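You operate a simulated robot arm through the tools that you are given. There is no shell and no other tool. Be economical: measure what you need, move in short steps, check, and stop when the job is done.

You run a simulated robot arm. Do the job below in one go: nothing can be reset, and whatever is moved stays where it is left.

TASK
Clean the white banded sub for inspection: chips off its shoulder, grime off its thread.
Fine: rubber bulb, turning the sub round between goes; cup brush wetted on the plunger can, and put back.

The check looks at the end state, three seconds after you hand in, the way a careful person would. Anything else that was tipped, shoved, dropped, spilled or broken makes it a failure.

THE ROBOT
A 6-joint arm with a two-finger parallel gripper, fixed in place. Base frame: the origin is at the foot of the arm, x ahead of it, y to its left, z up; the work surface is at about z = 854. Readings come in mm, rad, newtons and seconds.
With the tool pointing down near the work surface it reaches from about 260 to 680 mm from the base axis. Its first joint turns from -1.152 to 1.152 rad. Payload 2.9 kg.
Tool frame: the origin (TCP) lies between the finger pads and is the grasp point; the fingertips stand 30 mm ahead of it; z points along the fingers, y is the line along which they close. The gripper opens to 110 mm. The fingers are 20 mm wide and 10 mm thick; the gripper's body (48 by 112 mm) begins 55 mm behind the TCP.
Orientation is that of the tool frame in the base frame, as [roll, pitch, yaw] about the fixed x, y, z axes, in that order (R = Rz(yaw) Ry(pitch) Rx(roll)). With the fingers straight down and closing along the base's y, the tool's x points along the base's -x, its y along +y and its z along -z.

THE INTERFACE
- The arm moves only by the tool nudge_tool. Its argument "rows" is one flat list of numbers, 7 for each row, row after row: the turn, a rotation vector about the tool's x, y, z in units of 60 degrees (1.0 is 60 degrees), then the shift along the tool's x, y, z in units of 200 mm (1.0 is 200 mm), then the gripper command, from -1 (shut) to 1 (fully open), values between in proportion. In form: [rx, ry, rz, dx, dy, dz, claw, rx, ry, rz, dx, dy, dz, claw, ...]. A call has 1 to 12 rows; each row is the pose to reach, as a shift and turn from the pose commanded when the call began, along the tool's axes at that moment. A call with a number of a shift or a turn outside -1 to 1 is refused whole. Rows are played at 5 a second. More than 50 mm and 0.15 rad between two rows, or a gripper value outside its range, and nothing of the call is played. A pose out of reach is approached as far as the arm can. The call stops where the force on the tool passes 70 N (or 10 N more than at its start, if that is more) or the arm is blocked; 0.2 s more then pass. The fingers move at their own pace (about 108 mm/s each) and stop on an object; they squeeze with about 41 N. The grip force told is the motor's: it shows also when the fingers shut on nothing. Time passes only in rows, and 0.2 s behind the last, so rows that repeat a pose let the fingers close. The reply holds the time, the measured pose of the TCP, the force on the tool along the base axes, the opening and the grip force, in the units named above and with some noise, and new pictures: "views" is both (left out), scene, wrist or none.
- Cameras (640 x 400 px; columns grow to the right, rows downward): "scene" is fixed at [98.2, 448.9, 1399.4]; the picture's right is [-0.56, -0.83, 0.00], its down [-0.34, 0.23, -0.91] and it looks along [0.76, -0.51, -0.40] (base axes); focal length 252 px, centre (320, 200). "wrist" rides on the gripper at [72, 17, -103] in the tool frame; the picture's right is [-0.23, 0.97, 0.00], its down [-0.76, -0.18, -0.62] and it looks along [-0.61, -0.14, 0.78] (tool axes); focal length 222 px, centre (320, 200). There is no depth. A picture from a camera that has moved, and an enlarged one, comes with that camera's place and axes in the base frame and with its lens.
- enlarge(camera, box): a new picture of the part [left, top, right, bottom] of that camera's present view, enlarged. No time passes.
- sign_off(): hands the job in; it is judged then, once.

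Work in short steps. Places have to be worked out from the pictures, the camera data and where the tool is seen: move nearer, look again, correct. Check each grasp and each placing, and mend what went wrong. You have 120 turns and 200 pictures in all, those below and enlarged ones among them. Open the gripper and draw the arm clear of the work before you hand the job in, unless the task says otherwise; then end with one line.

The tools are called after "Call:" as a command line: name --argument value ..., lists and objects as JSON in quotes. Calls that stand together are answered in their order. nudge_tool: Moves the arm, as the interface text tells. Its arguments: {"type":"object","properties":{"rows":{"type":"array"},"views":{"type":"string","enum":["both","scene","wrist","none"]}},"required":["rows"]} The other tools are called the same way: enlarge (camera, box) takes an enlarged picture of a part of a camera's view; sign_off () hands the job in.

At the start:

```text
t: 0.0
ee_pos: [372.3, 60.0, 1287.9]
ee_rot: [3.138, -0.001, 3.141]
wrist_force: [-0.5, 0.7, 0.4]
grip_width: 110.2
grasp_force: 0.1
```

scene: 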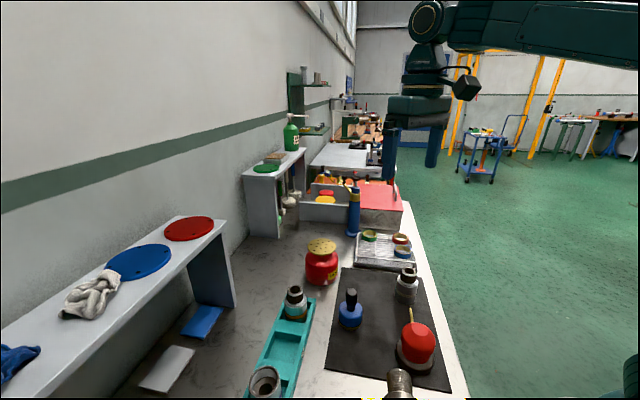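
wrist: 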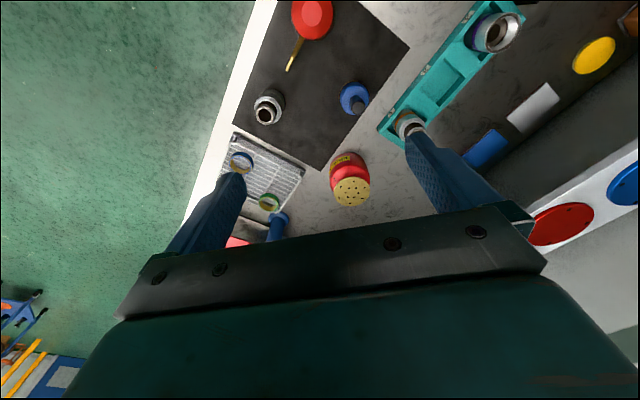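

I start by looking closer at the work area in both views to identify the items.

Call:
enlarge --camera "scene" --box '[240, 220, 480, 400]'

Call:
enlarge --camera "wrist" --box '[200, 0, 440, 150]'

Call:
enlarge --camera "wrist" --box '[360, 0, 640, 175]'

```text
2.22 times, centred on (360, 310) of scene
camera zoom: at [98.2, 448.9, 1399.4], right [-0.56, -0.83, 0.0], down [-0.34, 0.23, -0.91], along [0.76, -0.51, -0.4], focal length 561 px, centre (231, -44)
```

zoom: 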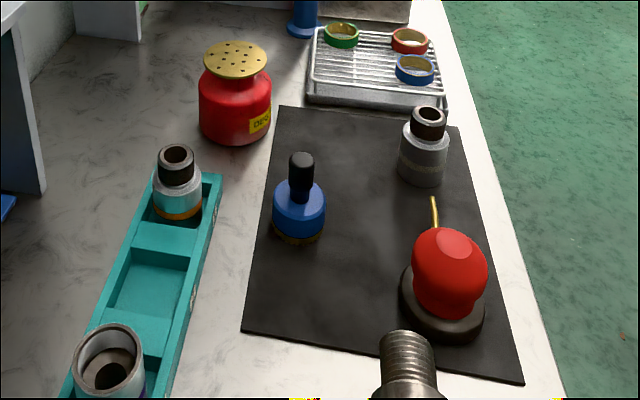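

```text
2.67 times, centred on (320, 75) of wrist
camera zoom: at [299.5, 76.7, 1391.3], right [0.23, 0.97, 0.0], down [0.76, -0.18, 0.62], along [0.61, -0.14, -0.78], focal length 592 px, centre (320, 533)
```

zoom: 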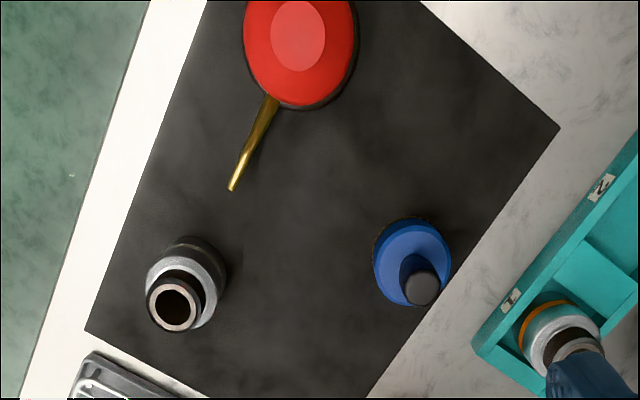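

```text
2.29 times, centred on (500, 88) of wrist
camera zoom: at [299.5, 76.7, 1391.3], right [0.23, 0.97, 0.0], down [0.76, -0.18, 0.62], along [0.61, -0.14, -0.78], focal length 508 px, centre (-91, 457)
```

zoom: 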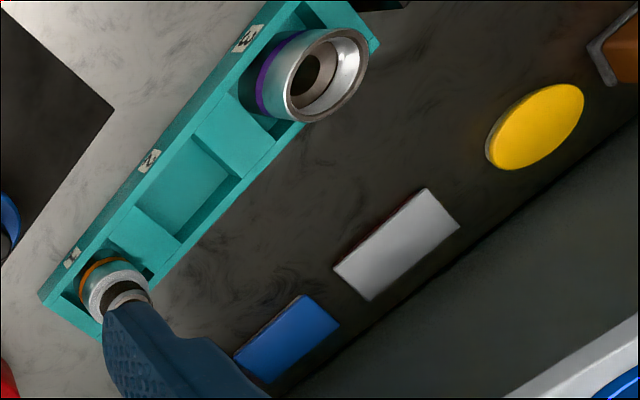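

The bulb (red, brass nozzle), brush (blue, black handle) and plunger can (red with pierced brass top) are recognisable. Several subs are around and one is at the bottom edge of the scene. I move back towards the base to see all of them from above.

Call:
nudge_tool --rows '[0, 0, 0, 0.2, 0.1, 0, 1, 0, 0, 0, 0.4, 0.2, 0, 1, 0, 0, 0, 0.5, 0.3, 0, 1, 0, 0, 0, 0.5, 0.3, 0, 1]'

```text
t: 1.0
ee_pos: [273.8, 119.0, 1285.8]
ee_rot: [3.14, 0.0, -3.141]
wrist_force: [0.5, -0.3, 1.0]
grip_width: 109.9
grasp_force: 0.1
camera wrist: at [200.0, 136.8, 1389.6], right [0.23, 0.97, 0.0], down [0.76, -0.18, 0.62], along [0.61, -0.14, -0.78], focal length 222 px, centre (320, 200)
```

scene: 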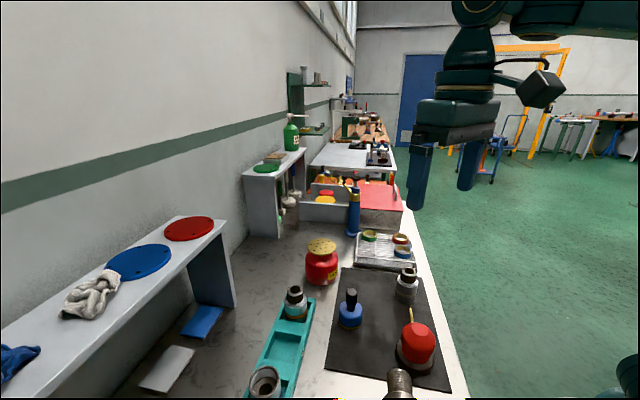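
wrist: 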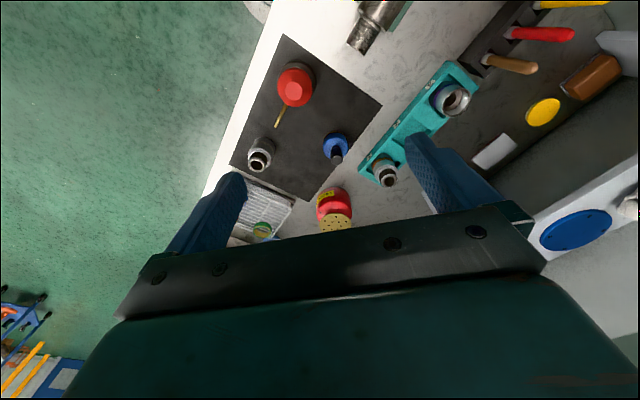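

Call:
enlarge --camera "wrist" --box '[300, 0, 500, 125]'

Call:
enlarge --camera "scene" --box '[340, 330, 450, 400]'

Call:
enlarge --camera "scene" --box '[380, 250, 430, 310]'

Call:
enlarge --camera "scene" --box '[240, 280, 330, 400]'

```text
3.20 times, centred on (400, 62) of wrist
camera zoom: at [200.0, 136.8, 1389.6], right [0.23, 0.97, 0.0], down [0.76, -0.18, 0.62], along [0.61, -0.14, -0.78], focal length 711 px, centre (64, 640)
```

zoom: 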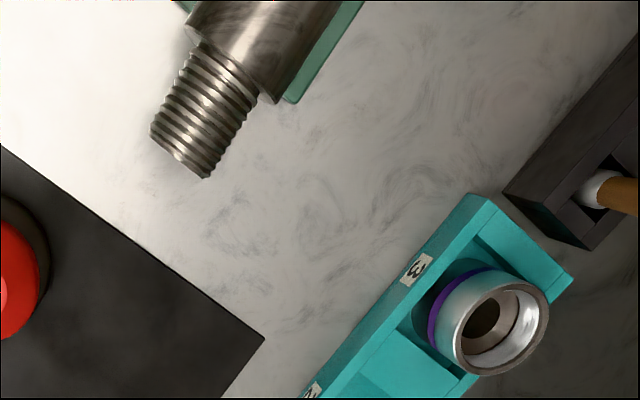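

```text
5.71 times, centred on (395, 365) of scene
camera zoom: at [98.1, 448.9, 1399.4], right [-0.56, -0.83, 0.0], down [-0.34, 0.23, -0.91], along [0.76, -0.51, -0.4], focal length 1442 px, centre (-109, -743)
```

zoom: 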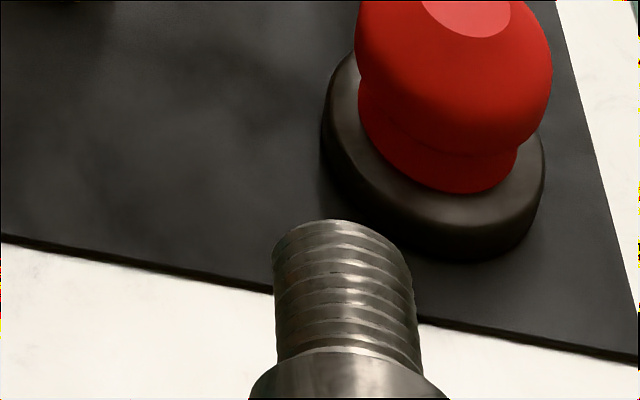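

```text
6.67 times, centred on (405, 280) of scene
camera zoom: at [98.1, 448.9, 1399.4], right [-0.56, -0.83, 0.0], down [-0.34, 0.23, -0.91], along [0.76, -0.51, -0.4], focal length 1682 px, centre (-247, -333)
```

zoom: 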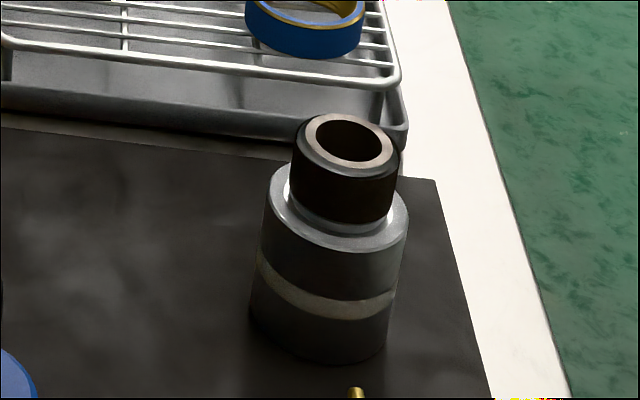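

```text
3.33 times, centred on (285, 340) of scene
camera zoom: at [98.1, 448.9, 1399.4], right [-0.56, -0.83, 0.0], down [-0.34, 0.23, -0.91], along [0.76, -0.51, -0.4], focal length 841 px, centre (437, -267)
```

zoom: 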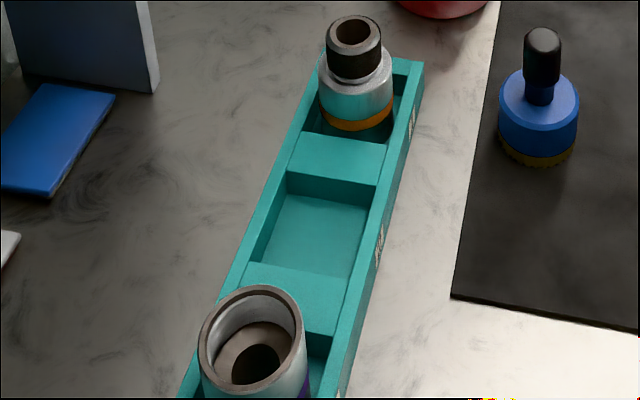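

The sub on the mat has the white band: dark thread on top, chips on its ledge. I lower the camera over the mat to see bulb, brush and sub closer.

Call:
nudge_tool --rows '[0, 0, 0, -0.03, -0.07, 0.2, 1, 0, 0, 0, -0.06, -0.14, 0.4, 1, 0, 0, 0, -0.09, -0.2, 0.6, 1, 0, 0, 0, -0.13, -0.29, 0.8, 1, 0, 0, 0, -0.13, -0.29, 1.0, 1, 0, 0, 0, -0.13, -0.29, 1.0, 1]'

```text
t: 2.4
ee_pos: [298.0, 62.6, 1086.1]
ee_rot: [3.141, -0.001, 3.14]
wrist_force: [0.8, 0.6, -0.3]
grip_width: 109.8
grasp_force: 0.1
camera wrist: at [225.6, 78.4, 1190.2], right [0.23, 0.97, 0.0], down [0.76, -0.18, 0.62], along [0.61, -0.14, -0.78], focal length 222 px, centre (320, 200)
```

scene: 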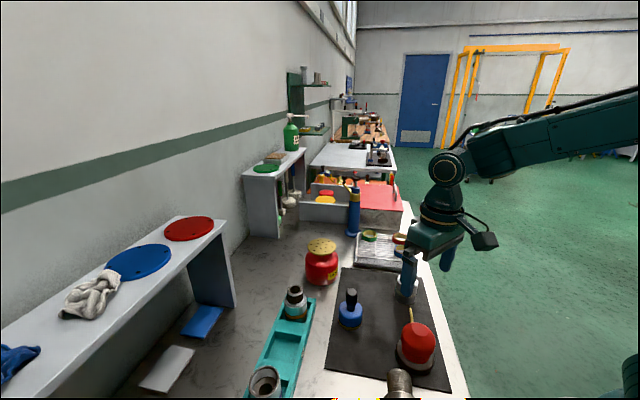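
wrist: 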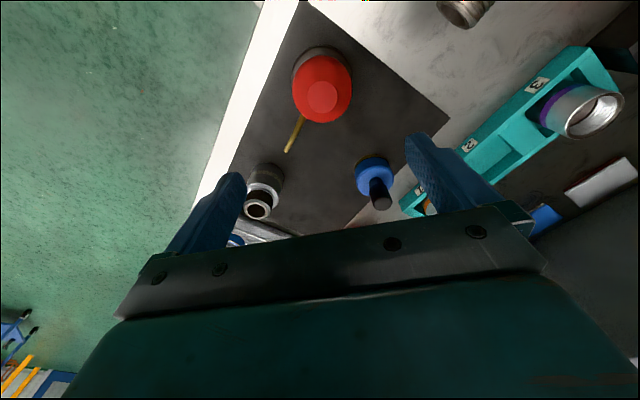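

Call:
enlarge --camera "wrist" --box '[260, 30, 380, 105]'

Call:
enlarge --camera "wrist" --box '[230, 140, 310, 240]'

Call:
enlarge --camera "wrist" --box '[260, 30, 430, 240]'

Call:
enlarge --camera "scene" --box '[370, 290, 470, 390]'

Call:
enlarge --camera "scene" --box '[290, 225, 370, 335]'

```text
5.33 times, centred on (320, 68) of wrist
camera zoom: at [225.6, 78.4, 1190.2], right [0.23, 0.97, 0.0], down [0.76, -0.18, 0.62], along [0.61, -0.14, -0.78], focal length 1185 px, centre (320, 907)
```

zoom: 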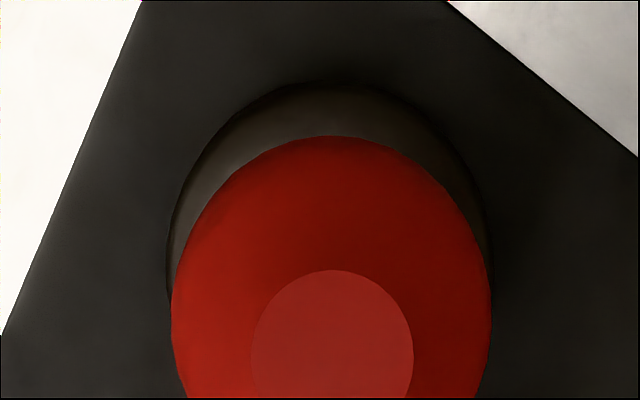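

```text
4.00 times, centred on (270, 190) of wrist
camera zoom: at [225.6, 78.4, 1190.2], right [0.23, 0.97, 0.0], down [0.76, -0.18, 0.62], along [0.61, -0.14, -0.78], focal length 888 px, centre (520, 240)
```

zoom: 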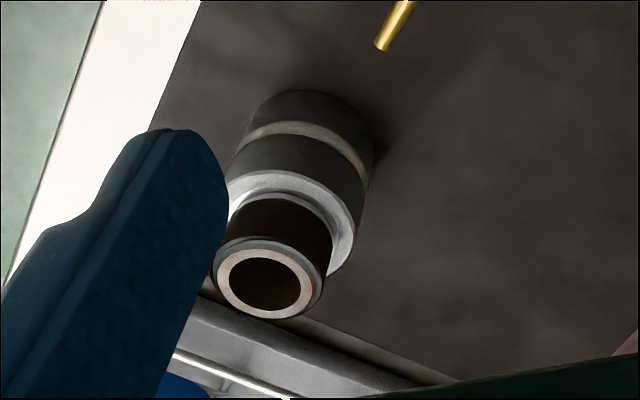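

```text
1.90 times, centred on (345, 135) of wrist
camera zoom: at [225.6, 78.4, 1190.2], right [0.23, 0.97, 0.0], down [0.76, -0.18, 0.62], along [0.61, -0.14, -0.78], focal length 423 px, centre (272, 324)
```

zoom: 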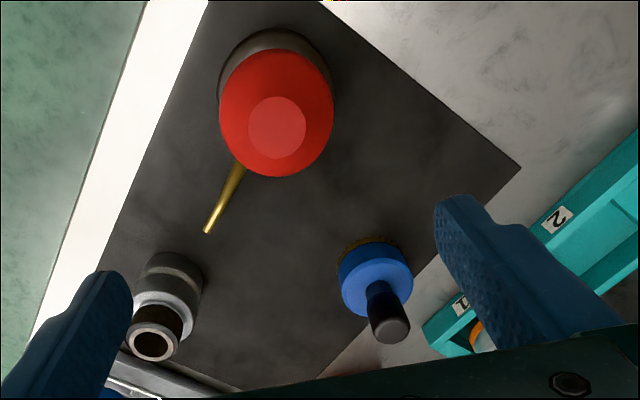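

```text
4.00 times, centred on (420, 340) of scene
camera zoom: at [98.2, 448.9, 1399.4], right [-0.56, -0.83, 0.0], down [-0.34, 0.23, -0.91], along [0.76, -0.51, -0.4], focal length 1009 px, centre (-80, -360)
```

zoom: 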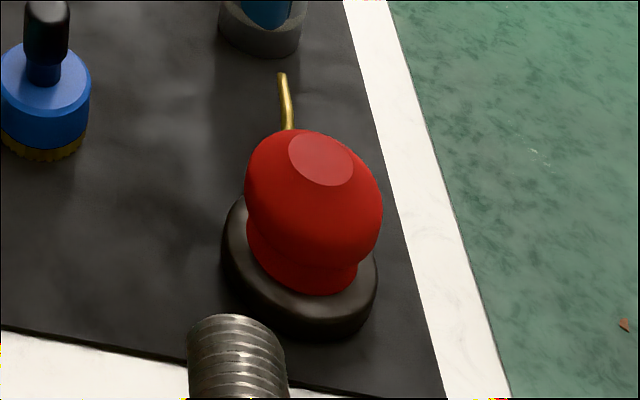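

```text
3.64 times, centred on (330, 280) of scene
camera zoom: at [98.2, 448.9, 1399.4], right [-0.56, -0.83, 0.0], down [-0.34, 0.23, -0.91], along [0.76, -0.51, -0.4], focal length 918 px, centre (284, -91)
```

zoom: 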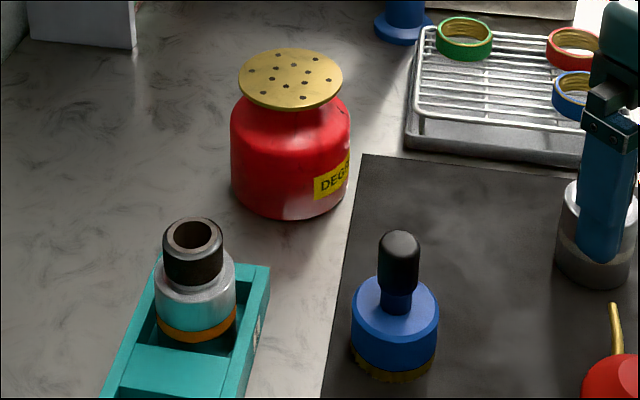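

The bulb stands on a weighted base with its nozzle pointing straight at the sub: bulb axis ≈ (289,67), top z ≈ 930, nozzle tip ≈ (362,−5,888), sub axis ≈ (427,−70), top ≈ 935. So it looks as if the bulb is to be pressed from above. I get a closer view of the sub's shoulder first.

Call:
nudge_tool --rows '[0, 0, 0, -0.08, -0.15, 0.13, 1, 0, 0, 0, -0.16, -0.3, 0.26, 1, 0, 0, 0, -0.24, -0.45, 0.39, 1, 0, 0, 0, -0.305, -0.588, 0.515, 1, 0, 0, 0, -0.305, -0.588, 0.515, 1]'

```text
t: 3.6
ee_pos: [360.4, -56.0, 985.8]
ee_rot: [3.14, 0.002, -3.141]
wrist_force: [-0.3, 0.6, -0.3]
grip_width: 110.0
grasp_force: 0.0
camera wrist: at [286.6, -39.1, 1089.6], right [0.23, 0.97, 0.0], down [0.76, -0.18, 0.62], along [0.61, -0.14, -0.78], focal length 222 px, centre (320, 200)
```

scene: 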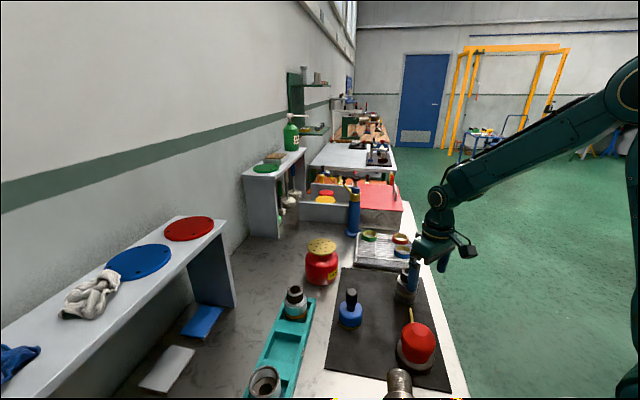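
wrist: 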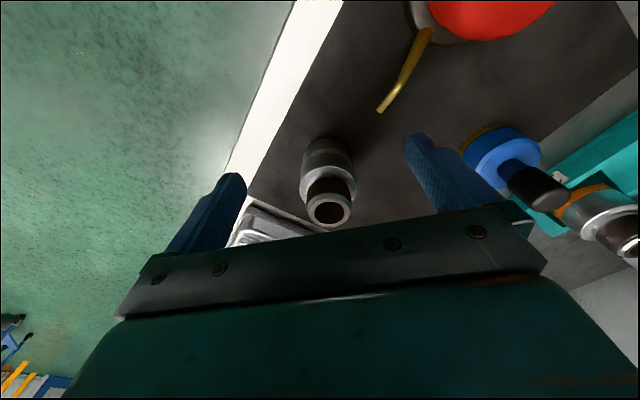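

Call:
enlarge --camera "wrist" --box '[280, 130, 376, 240]'

Call:
enlarge --camera "wrist" --box '[340, 0, 440, 130]'

```text
3.64 times, centred on (328, 185) of wrist
camera zoom: at [286.6, -39.1, 1089.6], right [0.23, 0.97, 0.0], down [0.76, -0.18, 0.62], along [0.61, -0.14, -0.78], focal length 808 px, centre (291, 254)
```

zoom: 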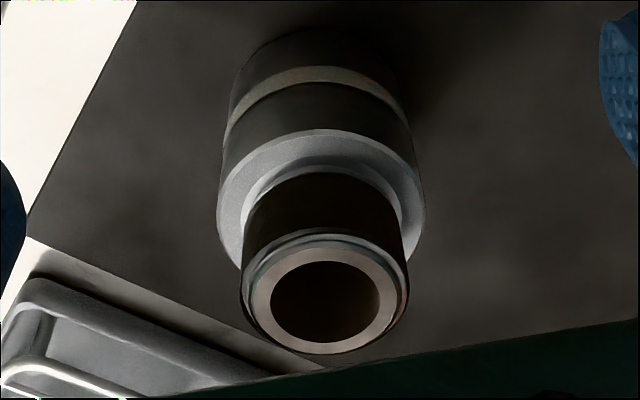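

```text
3.08 times, centred on (390, 65) of wrist
camera zoom: at [286.6, -39.1, 1089.6], right [0.23, 0.97, 0.0], down [0.76, -0.18, 0.62], along [0.61, -0.14, -0.78], focal length 684 px, centre (105, 615)
```

zoom: 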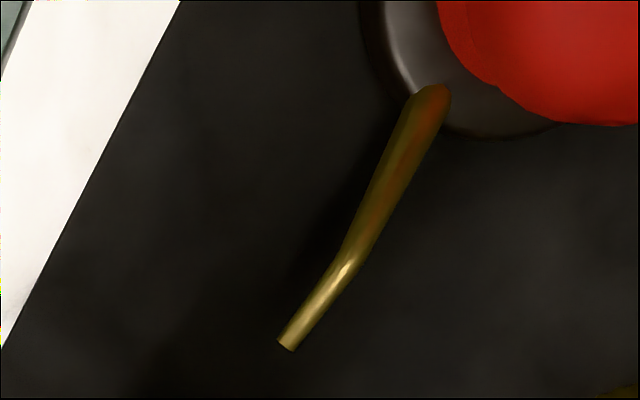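

No chips are visible on the near side of the shoulder. The nozzle does aim exactly at the sub. I swing the camera round to see the far side of the shoulder.

Call:
nudge_tool --rows '[0, 0, -0.14, 0, 0, -0.05, 1, 0, 0, -0.28, -0.06, -0.06, -0.05, 1, 0, 0, -0.42, -0.14, -0.14, -0.05, 1, 0, 0, -0.56, -0.22, -0.2, -0.05, 1, 0, 0, -0.7, -0.3, -0.28, -0.05, 1, 0, 0, -0.84, -0.38, -0.34, -0.05, 1, 0, 0, -0.98, -0.44, -0.4, -0.05, 1, 0, 0, -0.98, -0.44, -0.4, 0, 1]' --views "none"

Call:
nudge_tool --rows '[0, 0, -0.14, 0, 0, 0, 1, 0, 0, -0.28, 0, 0, 0, 1, 0, 0, -0.42, 0, 0, 0, 1, 0, 0, -0.56, 0, 0, 0, 1, 0, 0, -0.7, 0, 0, 0, 1, 0, 0, -0.84, 0, 0, 0, 1, 0, 0, -1.0, 0, 0, 0, 1, 0, 0, -1.0, 0, 0, 0, 1]' --views "wrist"

```text
t: 5.4
ee_pos: [447.5, -134.5, 986.0]
ee_rot: [3.139, 0.002, -2.114]
wrist_force: [-0.3, 0.3, -0.2]
grip_width: 110.1
grasp_force: 0.0
```

```text
refused: row 7 steps farther than a row can; nothing moved
```

One step was over the turn limit; I repeat with even steps.

Call:
nudge_tool --rows '[0, 0, -0.14, 0, 0, 0, 1, 0, 0, -0.28, 0, 0, 0, 1, 0, 0, -0.42, 0, 0, 0, 1, 0, 0, -0.56, 0, 0, 0, 1, 0, 0, -0.7, 0, 0, 0, 1, 0, 0, -0.84, 0, 0, 0, 1, 0, 0, -0.98, 0, 0, 0, 1, 0, 0, -0.98, 0, 0, 0, 1]' --views "wrist"

```text
t: 7.2
ee_pos: [447.1, -134.7, 985.7]
ee_rot: [3.141, -0.001, -1.086]
wrist_force: [1.2, 0.2, 0.1]
grip_width: 109.8
grasp_force: 0.1
camera wrist: at [465.7, -207.4, 1088.2], right [-0.97, -0.25, 0.0], down [-0.2, 0.76, 0.62], along [-0.16, 0.6, -0.78], focal length 222 px, centre (320, 200)
```

wrist: 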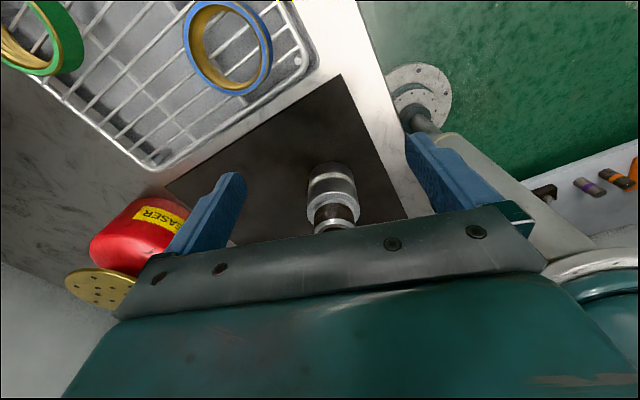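

Call:
enlarge --camera "wrist" --box '[290, 150, 380, 240]'

```text
4.44 times, centred on (335, 195) of wrist
camera zoom: at [465.7, -207.4, 1088.2], right [-0.97, -0.25, 0.0], down [-0.2, 0.76, 0.62], along [-0.16, 0.6, -0.78], focal length 987 px, centre (253, 222)
```

zoom: 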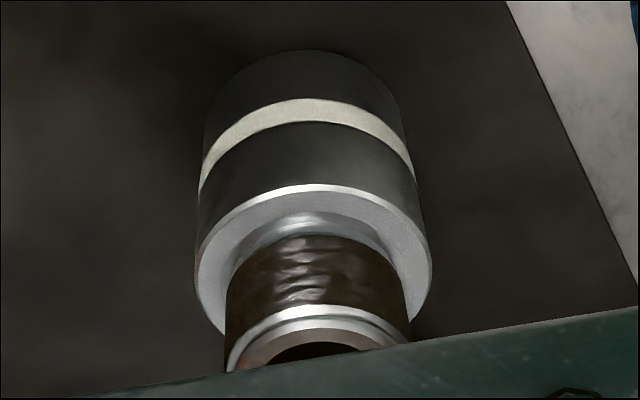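

The thread is coated with dark grime; the shoulder appears finely speckled. I go over the bulb with the fingers shut, to press it from above.

Call:
nudge_tool --rows '[0, 0, 0.14, 0, 0, -0.2, 1, 0, 0, 0.28, -0.07, 0.015, -0.2, -1, 0, 0, 0.42, -0.15, 0.03, -0.2, -1, 0, 0, 0.56, -0.22, 0.045, -0.2, -1, 0, 0, 0.7, -0.3, 0.06, -0.2, -1, 0, 0, 0.84, -0.38, 0.08, -0.2, -1, 0, 0, 0.98, -0.45, 0.1, -0.2, -1]' --views "none"

Call:
nudge_tool --rows '[0, 0, 0.14, -0.04, 0.1, 0, -1, 0, 0, 0.28, -0.09, 0.21, 0, -1, 0, 0, 0.42, -0.13, 0.32, 0, -1, 0, 0, 0.56, -0.18, 0.43, 0, -1, 0, 0, 0.7, -0.22, 0.54, 0, -1, 0, 0, 0.84, -0.27, 0.65, 0, -1, 0, 0, 0.98, -0.31, 0.76, 0, -1, 0, 0, 0.98, -0.31, 0.76, 0, -1]'

```text
t: 8.8
ee_pos: [387.8, -65.3, 1025.0]
ee_rot: [3.141, 0.001, -2.118]
wrist_force: [-0.3, 0.5, 0.4]
grip_width: 0.0
grasp_force: 38.0
```

```text
t: 10.6
ee_pos: [291.0, 67.5, 1024.3]
ee_rot: [3.14, 0.0, 3.139]
wrist_force: [-1.2, 0.5, -0.4]
grip_width: 0.0
grasp_force: 37.3
camera wrist: at [217.8, 83.8, 1128.1], right [0.23, 0.97, 0.0], down [0.76, -0.18, 0.62], along [0.61, -0.14, -0.78], focal length 222 px, centre (320, 200)
```

scene: 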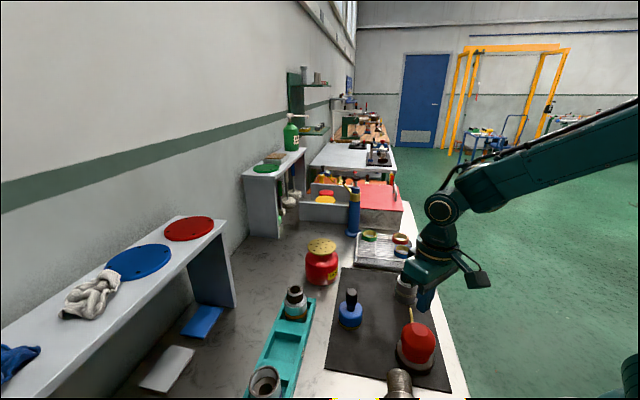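
wrist: 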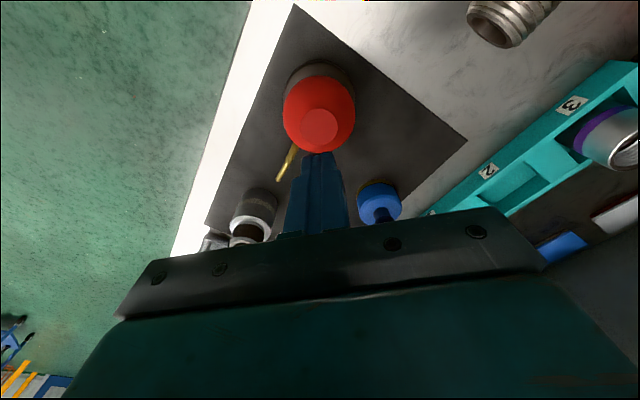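

Bulb axis checks at about (289.5, 67.5), right below the fingers. I lower to near contact, then press gently.

Call:
nudge_tool --rows '[0, 0, 0, 0, 0, 0.15, -1, 0, 0, 0, 0, 0, 0.28, -1, 0, 0, 0, 0, 0, 0.32, -1, 0, 0, 0, 0, 0, 0.35, -1, 0, 0, 0, 0, 0, 0.38, -1]' --views "scene"

```text
t: 11.8
ee_pos: [290.0, 67.2, 958.8]
ee_rot: [3.137, 0.009, -3.141]
wrist_force: [-16.2, -5.5, 45.7]
grip_width: 0.0
grasp_force: 37.6
stopped in row 5: the force on the tool passed its limit (the readings are from after the stop); the commanded pose is now the measured one
```

scene: 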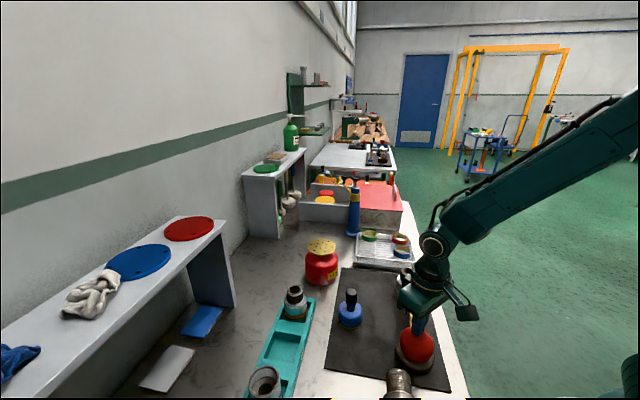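

Contact at tip z ≈ 929 and it does not give much. I look at the sub and bulb for any effect.

Call:
enlarge --camera "scene" --box '[380, 250, 450, 375]'

Call:
nudge_tool --rows '[0, 0, 0, 0, 0, -0.1, -1, 0, 0, 0, 0, 0, -0.15, -1]' --views "wrist"

```text
3.20 times, centred on (415, 312) of scene
camera zoom: at [96.7, 448.5, 1399.7], right [-0.56, -0.83, 0.0], down [-0.33, 0.23, -0.91], along [0.76, -0.51, -0.4], focal length 808 px, centre (16, -160)
```

zoom: 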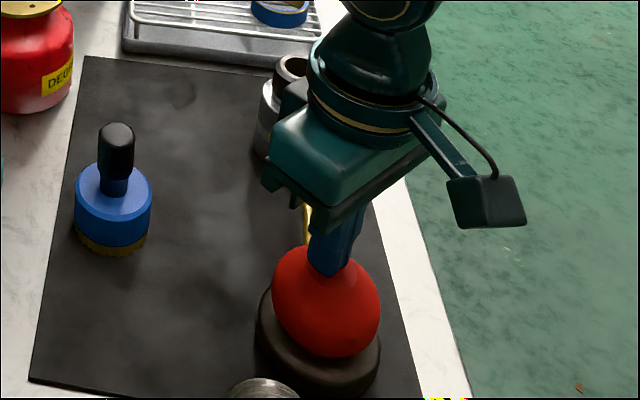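

```text
t: 12.3
ee_pos: [291.1, 67.8, 983.6]
ee_rot: [3.14, 0.004, 3.141]
wrist_force: [0.5, 0.1, 0.1]
grip_width: 0.1
grasp_force: 37.6
camera wrist: at [217.3, 83.8, 1087.6], right [0.23, 0.97, 0.0], down [0.76, -0.18, 0.63], along [0.61, -0.14, -0.78], focal length 222 px, centre (320, 200)
```

wrist: 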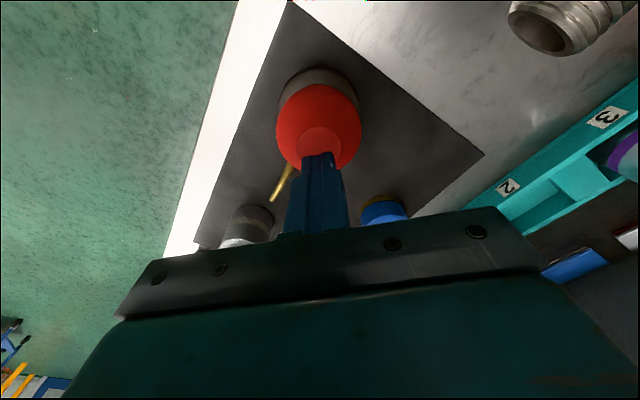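

The bulb looked squashed while pressed, so a puff may have come. I check the sub's shoulder in the scene view.

Call:
enlarge --camera "scene" --box '[380, 250, 440, 310]'

Call:
enlarge --camera "scene" --box '[380, 300, 460, 380]'

```text
6.67 times, centred on (410, 280) of scene
camera zoom: at [98.2, 448.9, 1399.4], right [-0.56, -0.83, 0.0], down [-0.34, 0.23, -0.91], along [0.76, -0.51, -0.4], focal length 1682 px, centre (-280, -333)
```

zoom: 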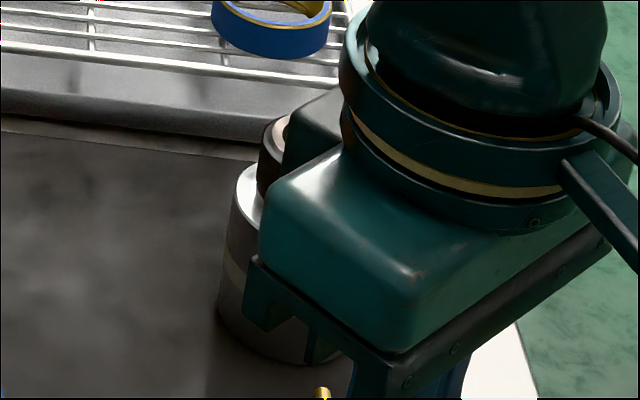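

```text
5.00 times, centred on (420, 340) of scene
camera zoom: at [98.2, 448.9, 1399.4], right [-0.56, -0.83, 0.0], down [-0.34, 0.23, -0.91], along [0.76, -0.51, -0.4], focal length 1262 px, centre (-180, -500)
```

zoom: 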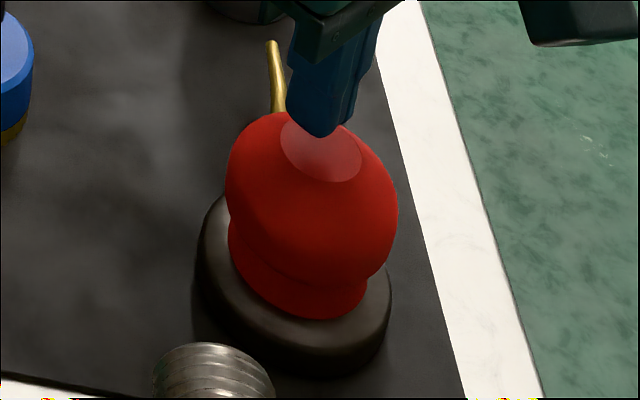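

Part of the shoulder now looks brighter. I lift the arm clear for an unobstructed look.

Call:
nudge_tool --rows '[0, 0, 0, 0.0, 0, -0.2, -1, 0, 0, 0, 0.0, 0, -0.4, -1, 0, 0, 0, 0.0, -0.1, -0.6, -1, 0, 0, 0, 0.0, -0.1, -0.6, -1]' --views "none"

Call:
enlarge --camera "scene" --box '[380, 250, 440, 310]'

Call:
enlarge --camera "wrist" --box '[230, 130, 330, 250]'

```text
t: 13.3
ee_pos: [290.6, 46.6, 1105.9]
ee_rot: [3.14, 0.006, -3.14]
wrist_force: [0.2, -0.1, -0.2]
grip_width: 0.0
grasp_force: 37.9
```

```text
6.67 times, centred on (410, 280) of scene
camera zoom: at [98.1, 448.9, 1399.4], right [-0.56, -0.83, 0.0], down [-0.34, 0.23, -0.91], along [0.76, -0.51, -0.4], focal length 1682 px, centre (-280, -333)
```

zoom: 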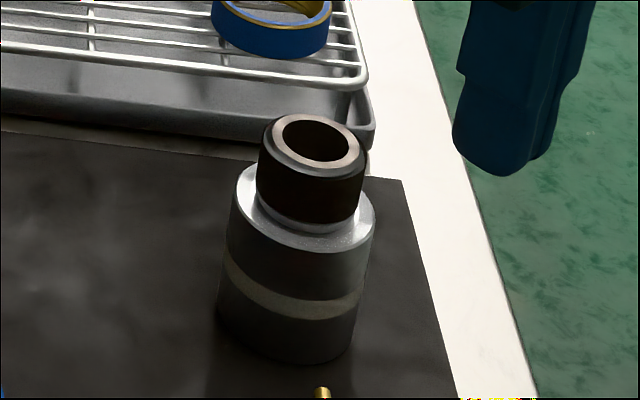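

```text
3.33 times, centred on (280, 190) of wrist
camera zoom: at [216.8, 62.2, 1208.5], right [0.23, 0.97, 0.0], down [0.76, -0.18, 0.63], along [0.61, -0.14, -0.78], focal length 740 px, centre (453, 233)
```

zoom: 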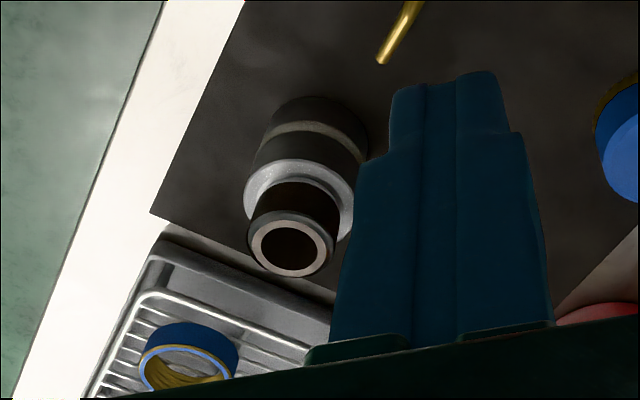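

Call:
enlarge --camera "scene" --box '[396, 264, 422, 292]'

Call:
enlarge --camera "wrist" --box '[260, 164, 302, 216]'

```text
14.29 times, centred on (409, 278) of scene
camera zoom: at [98.1, 448.9, 1399.4], right [-0.56, -0.83, 0.0], down [-0.34, 0.23, -0.91], along [0.76, -0.51, -0.4], focal length 3605 px, centre (-951, -914)
```

zoom: 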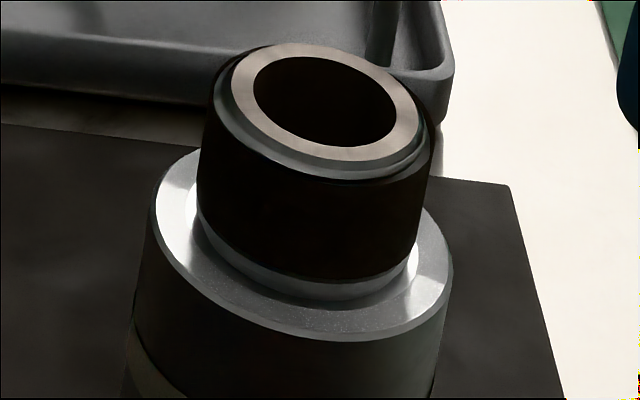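

```text
7.69 times, centred on (281, 190) of wrist
camera zoom: at [216.8, 62.2, 1208.5], right [0.23, 0.97, 0.0], down [0.76, -0.18, 0.63], along [0.61, -0.14, -0.78], focal length 1709 px, centre (620, 277)
```

zoom: 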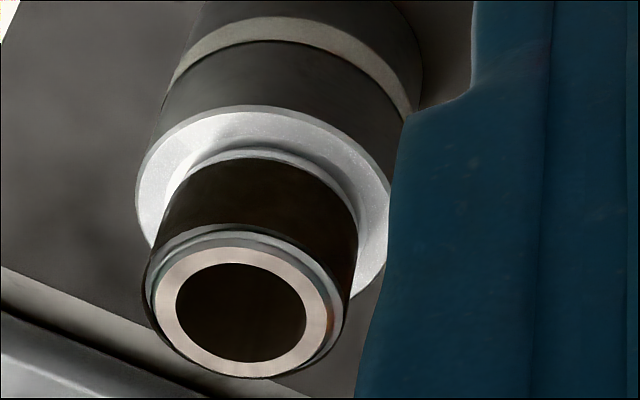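

Call:
enlarge --camera "scene" --box '[401, 275, 417, 289]'

Call:
enlarge --camera "wrist" --box '[266, 174, 288, 198]'

```text
16.00 times, centred on (409, 282) of scene
camera zoom: at [98.1, 448.9, 1399.4], right [-0.56, -0.83, 0.0], down [-0.34, 0.23, -0.91], along [0.76, -0.51, -0.4], focal length 4038 px, centre (-1104, -1112)
```

zoom: 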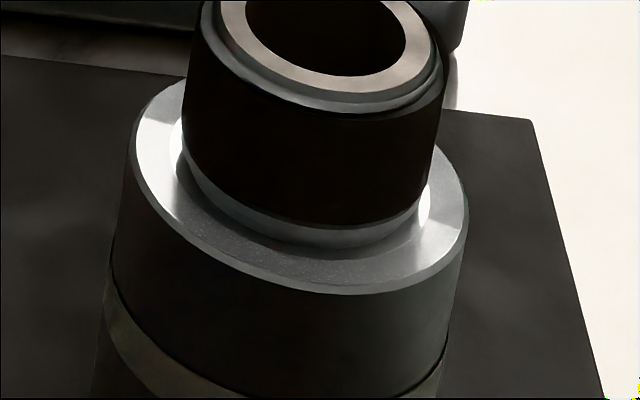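

```text
16.00 times, centred on (277, 186) of wrist
camera zoom: at [216.8, 62.2, 1208.5], right [0.23, 0.97, 0.0], down [0.76, -0.18, 0.63], along [0.61, -0.14, -0.78], focal length 3554 px, centre (1008, 424)
```

zoom: 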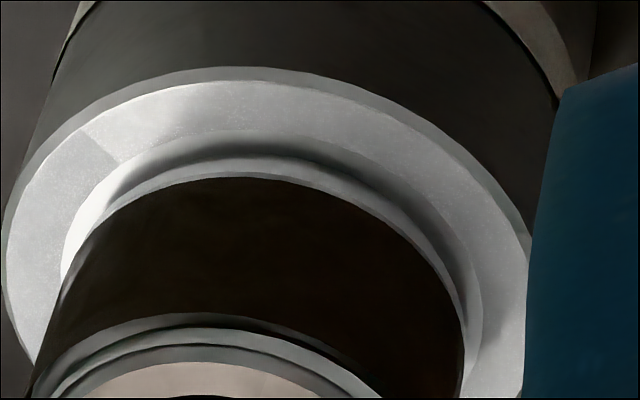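

The near side is hard to judge. I go back round to the far side for a high-zoom look at the shoulder there.

Call:
nudge_tool --rows '[0, 0, -0.14, 0, -0.1, 0, -1, 0, 0, -0.28, -0.1, -0.2, 0, -1, 0, 0, -0.42, -0.2, -0.3, 0.1, -1, 0, 0, -0.56, -0.3, -0.4, 0.2, -1, 0, 0, -0.7, -0.45, -0.55, 0.25, -1, 0, 0, -0.84, -0.6, -0.7, 0.25, -1, 0, 0, -0.98, -0.7, -0.85, 0.25, -1]' --views "none"

Call:
nudge_tool --rows '[0, 0, -0.14, 0, 0, 0, -1, 0, 0, -0.28, 0, 0, 0, -1, 0, 0, -0.42, 0, 0, 0, -1, 0, 0, -0.56, 0, 0, 0, -1, 0, 0, -0.7, 0, 0, 0, -1, 0, 0, -0.84, 0, 0, 0, -1, 0, 0, -0.98, 0, 0, 0, -1, 0, 0, -0.98, 0, 0, 0, -1]' --views "wrist"

```text
t: 14.9
ee_pos: [428.6, -123.9, 1055.5]
ee_rot: [-3.138, 0.005, -2.114]
wrist_force: [0.2, 0.1, -0.4]
grip_width: 0.0
grasp_force: 38.0
```

```text
t: 16.8
ee_pos: [429.8, -123.2, 1055.4]
ee_rot: [-3.135, -0.003, -1.088]
wrist_force: [0.1, 1.2, 0.3]
grip_width: 0.1
grasp_force: 38.0
camera wrist: at [447.3, -195.1, 1158.6], right [-0.97, -0.25, -0.01], down [-0.2, 0.76, 0.62], along [-0.15, 0.6, -0.78], focal length 222 px, centre (320, 200)
```

wrist: 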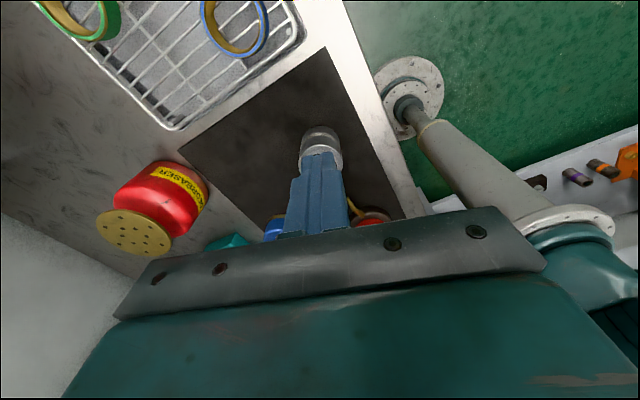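

The shut fingers block the view; I open them and zoom.

Call:
nudge_tool --rows '[0, 0, 0, 0, 0, 0, 1, 0, 0, 0, 0, 0, 0, 1, 0, 0, 0, 0, 0, 0, 1, 0, 0, 0, 0, 0, 0, 1]' --views "none"

Call:
enlarge --camera "wrist" --box '[290, 120, 354, 200]'

Call:
enlarge --camera "wrist" --box '[306, 148, 340, 176]'

```text
t: 17.8
ee_pos: [429.7, -123.8, 1056.3]
ee_rot: [-3.138, -0.003, -1.086]
wrist_force: [0.0, -0.3, 0.7]
grip_width: 110.2
grasp_force: 0.0
```

```text
5.00 times, centred on (322, 160) of wrist
camera zoom: at [447.1, -195.2, 1158.6], right [-0.97, -0.25, -0.01], down [-0.2, 0.76, 0.62], along [-0.15, 0.6, -0.78], focal length 1111 px, centre (310, 400)
```

zoom: 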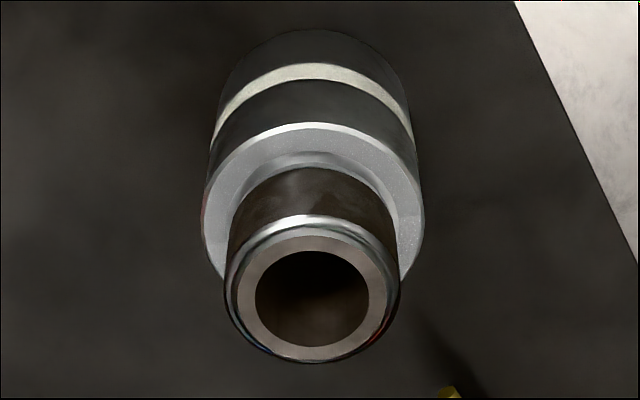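

```text
14.29 times, centred on (323, 162) of wrist
camera zoom: at [447.1, -195.2, 1158.6], right [-0.97, -0.25, -0.01], down [-0.2, 0.76, 0.62], along [-0.15, 0.6, -0.78], focal length 3173 px, centre (277, 743)
```

zoom: 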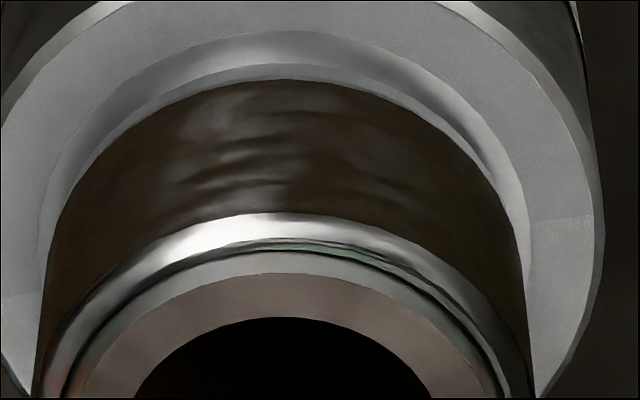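

Call:
enlarge --camera "wrist" --box '[330, 155, 346, 179]'

Call:
enlarge --camera "wrist" --box '[298, 155, 316, 179]'

```text
16.00 times, centred on (338, 167) of wrist
camera zoom: at [447.1, -195.2, 1158.6], right [-0.97, -0.25, -0.01], down [-0.2, 0.76, 0.62], along [-0.15, 0.6, -0.78], focal length 3554 px, centre (32, 728)
```

zoom: 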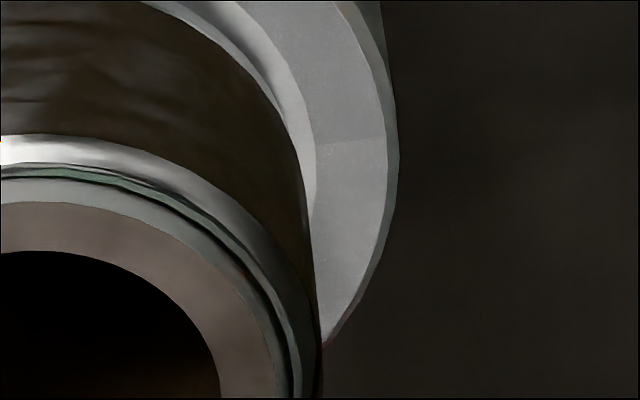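

```text
16.00 times, centred on (307, 167) of wrist
camera zoom: at [447.1, -195.2, 1158.6], right [-0.97, -0.25, -0.01], down [-0.2, 0.76, 0.62], along [-0.15, 0.6, -0.78], focal length 3554 px, centre (528, 728)
```

zoom: 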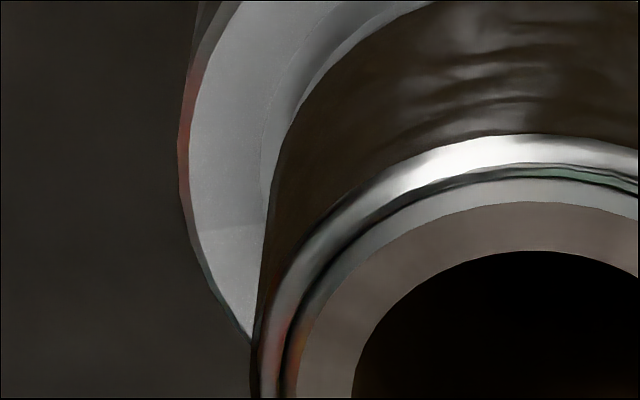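

Clear sector edges are visible: the nozzle-facing side is now clean, so pressing the bulb works and each go clears about 150°. Refined sub axis ≈ (416,−61), top ≈ 945. I move above the sub to grip its body and turn it ~118°.

Call:
nudge_tool --rows '[0, 0, 0, -0.15, -0.04, 0, 1, 0, 0, 0, -0.311, -0.085, 0, 1, 0, 0, 0, -0.311, -0.085, 0, 1]' --views "wrist"

```text
t: 18.6
ee_pos: [414.4, -60.1, 1056.9]
ee_rot: [-3.136, -0.003, -1.09]
wrist_force: [-0.2, -0.4, -0.2]
grip_width: 109.6
grasp_force: 0.0
camera wrist: at [432.2, -131.5, 1160.5], right [-0.97, -0.25, -0.01], down [-0.2, 0.76, 0.62], along [-0.15, 0.6, -0.78], focal length 222 px, centre (320, 200)
```

wrist: 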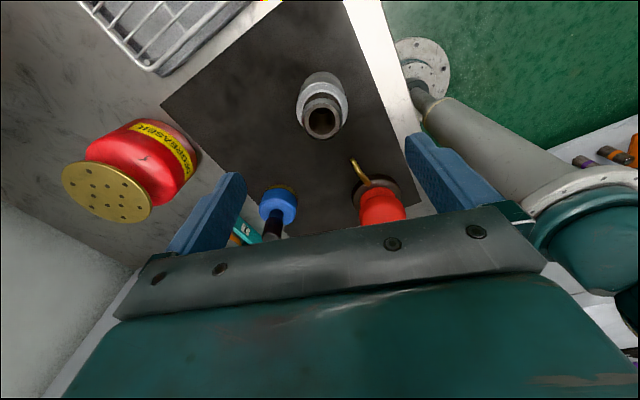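

The sub's rim sits at (323,122), exactly where it should for a centred grasp. I descend and close on the body.

Call:
nudge_tool --rows '[0, 0, 0, 0, 0, 0.2, 1, 0, 0, 0, 0, 0, 0.4, 1, 0, 0, 0, 0, 0, 0.6, 1, 0, 0, 0, 0, 0, 0.74, 1, 0, 0, 0, 0, 0, 0.74, 1, 0, 0, 0, 0, 0, 0.74, 0.4, 0, 0, 0, 0, 0, 0.74, 0, 0, 0, 0, 0, 0, 0.74, -0.3, 0, 0, 0, 0, 0, 0.74, -0.3]' --views "both"

```text
t: 20.6
ee_pos: [417.5, -59.6, 907.4]
ee_rot: [-3.136, 0.0, -1.089]
wrist_force: [-0.4, 0.7, 0.0]
grip_width: 55.6
grasp_force: 40.7
camera wrist: at [435.0, -132.1, 1011.2], right [-0.97, -0.25, -0.01], down [-0.2, 0.76, 0.62], along [-0.15, 0.61, -0.78], focal length 222 px, centre (320, 200)
```

scene: 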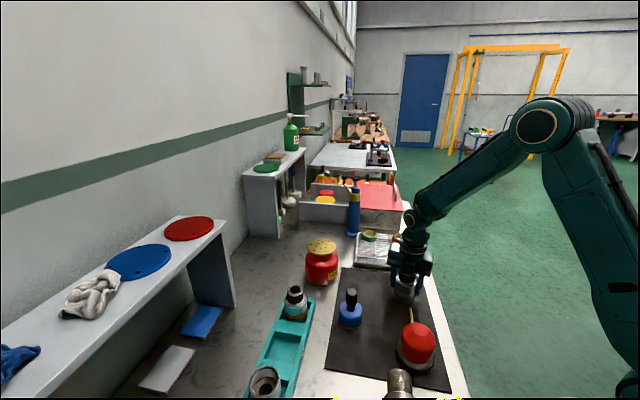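
wrist: 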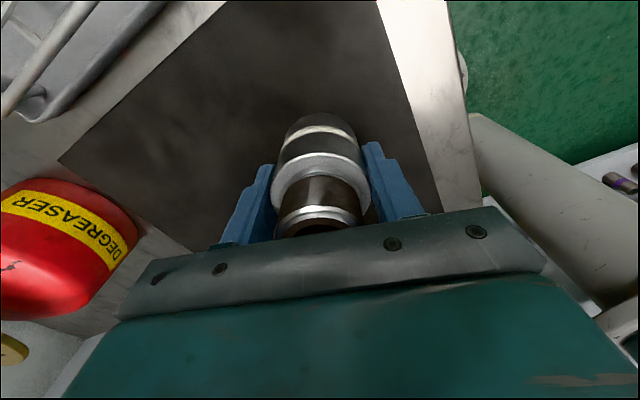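

Gripped (55.6 mm). I lift 3 mm, turn it, and set it down.

Call:
nudge_tool --rows '[0, 0, 0, 0, 0, -0.015, -0.3, 0, 0, 0.14, 0, 0, -0.015, -0.3, 0, 0, 0.28, 0, 0, -0.015, -0.3, 0, 0, 0.42, 0, 0, -0.015, -0.3, 0, 0, 0.56, 0, 0, -0.015, -0.3, 0, 0, 0.7, 0, 0, -0.015, -0.3, 0, 0, 0.84, 0, 0, -0.015, -0.3, 0, 0, 0.98, 0, 0, -0.015, -0.3, 0, 0, 0.98, 0, 0, -0.015, -0.3]' --views "none"

Call:
nudge_tool --rows '[0, 0, 0.14, 0, 0, 0, -0.3, 0, 0, 0.28, 0, 0, 0, -0.3, 0, 0, 0.42, 0, 0, 0, -0.3, 0, 0, 0.56, 0, 0, 0, -0.3, 0, 0, 0.7, 0, 0, 0, -0.3, 0, 0, 0.84, 0, 0, 0, -0.3, 0, 0, 0.98, 0, 0, 0, -0.3, 0, 0, 0.98, 0, 0, 0, -0.3, 0, 0, 0.98, 0, 0, 0.012, -0.3, 0, 0, 0.98, 0, 0, 0.015, -0.3]' --views "both"

```text
t: 22.6
ee_pos: [416.7, -60.0, 910.5]
ee_rot: [-3.138, 0.004, -2.117]
wrist_force: [-0.3, -0.3, -2.4]
grip_width: 55.2
grasp_force: 41.2
```

```text
t: 24.8
ee_pos: [417.3, -59.1, 909.5]
ee_rot: [3.139, 0.005, 3.14]
wrist_force: [-1.2, 0.8, 0.5]
grip_width: 55.5
grasp_force: 41.3
camera wrist: at [343.8, -42.8, 1011.0], right [0.23, 0.97, 0.0], down [0.76, -0.18, 0.63], along [0.61, -0.14, -0.78], focal length 222 px, centre (320, 200)
```

scene: 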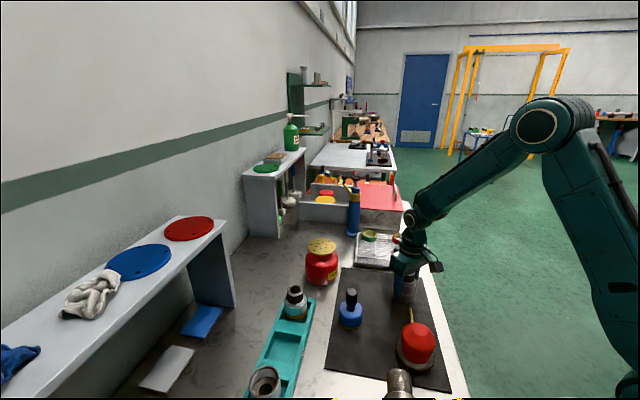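
wrist: 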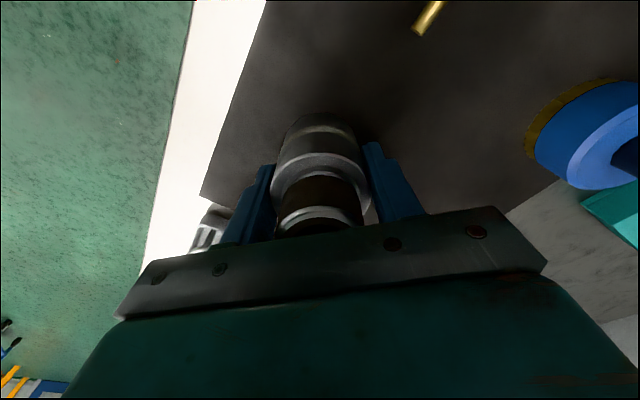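

Force suggests it's touching the mat; I lower another 2 mm to be sure, release and rise.

Call:
nudge_tool --rows '[0, 0, 0, 0, 0, 0.006, -0.3, 0, 0, 0, 0, 0, 0.01, -0.3, 0, 0, 0, 0, 0, 0.008, 0.2, 0, 0, 0, 0, 0, 0.008, 1, 0, 0, 0, 0, 0, 0.008, 1, 0, 0, 0, 0, 0, -0.2, 1, 0, 0, 0, 0, 0, -0.45, 1, 0, 0, 0, 0, 0, -0.55, 1, 0, 0, 0, 0, 0, -0.55, 1]' --views "wrist"

```text
t: 26.8
ee_pos: [415.5, -60.1, 1018.5]
ee_rot: [3.138, 0.006, -3.141]
wrist_force: [-0.3, -0.2, -0.7]
grip_width: 109.8
grasp_force: 0.0
camera wrist: at [341.8, -43.5, 1120.3], right [0.23, 0.97, 0.0], down [0.76, -0.18, 0.63], along [0.61, -0.14, -0.78], focal length 222 px, centre (320, 200)
```

wrist: 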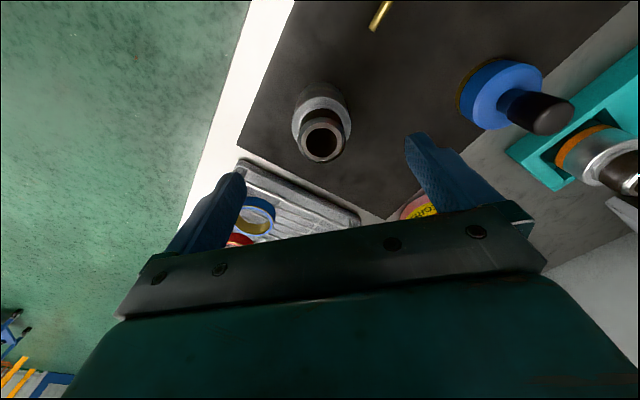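

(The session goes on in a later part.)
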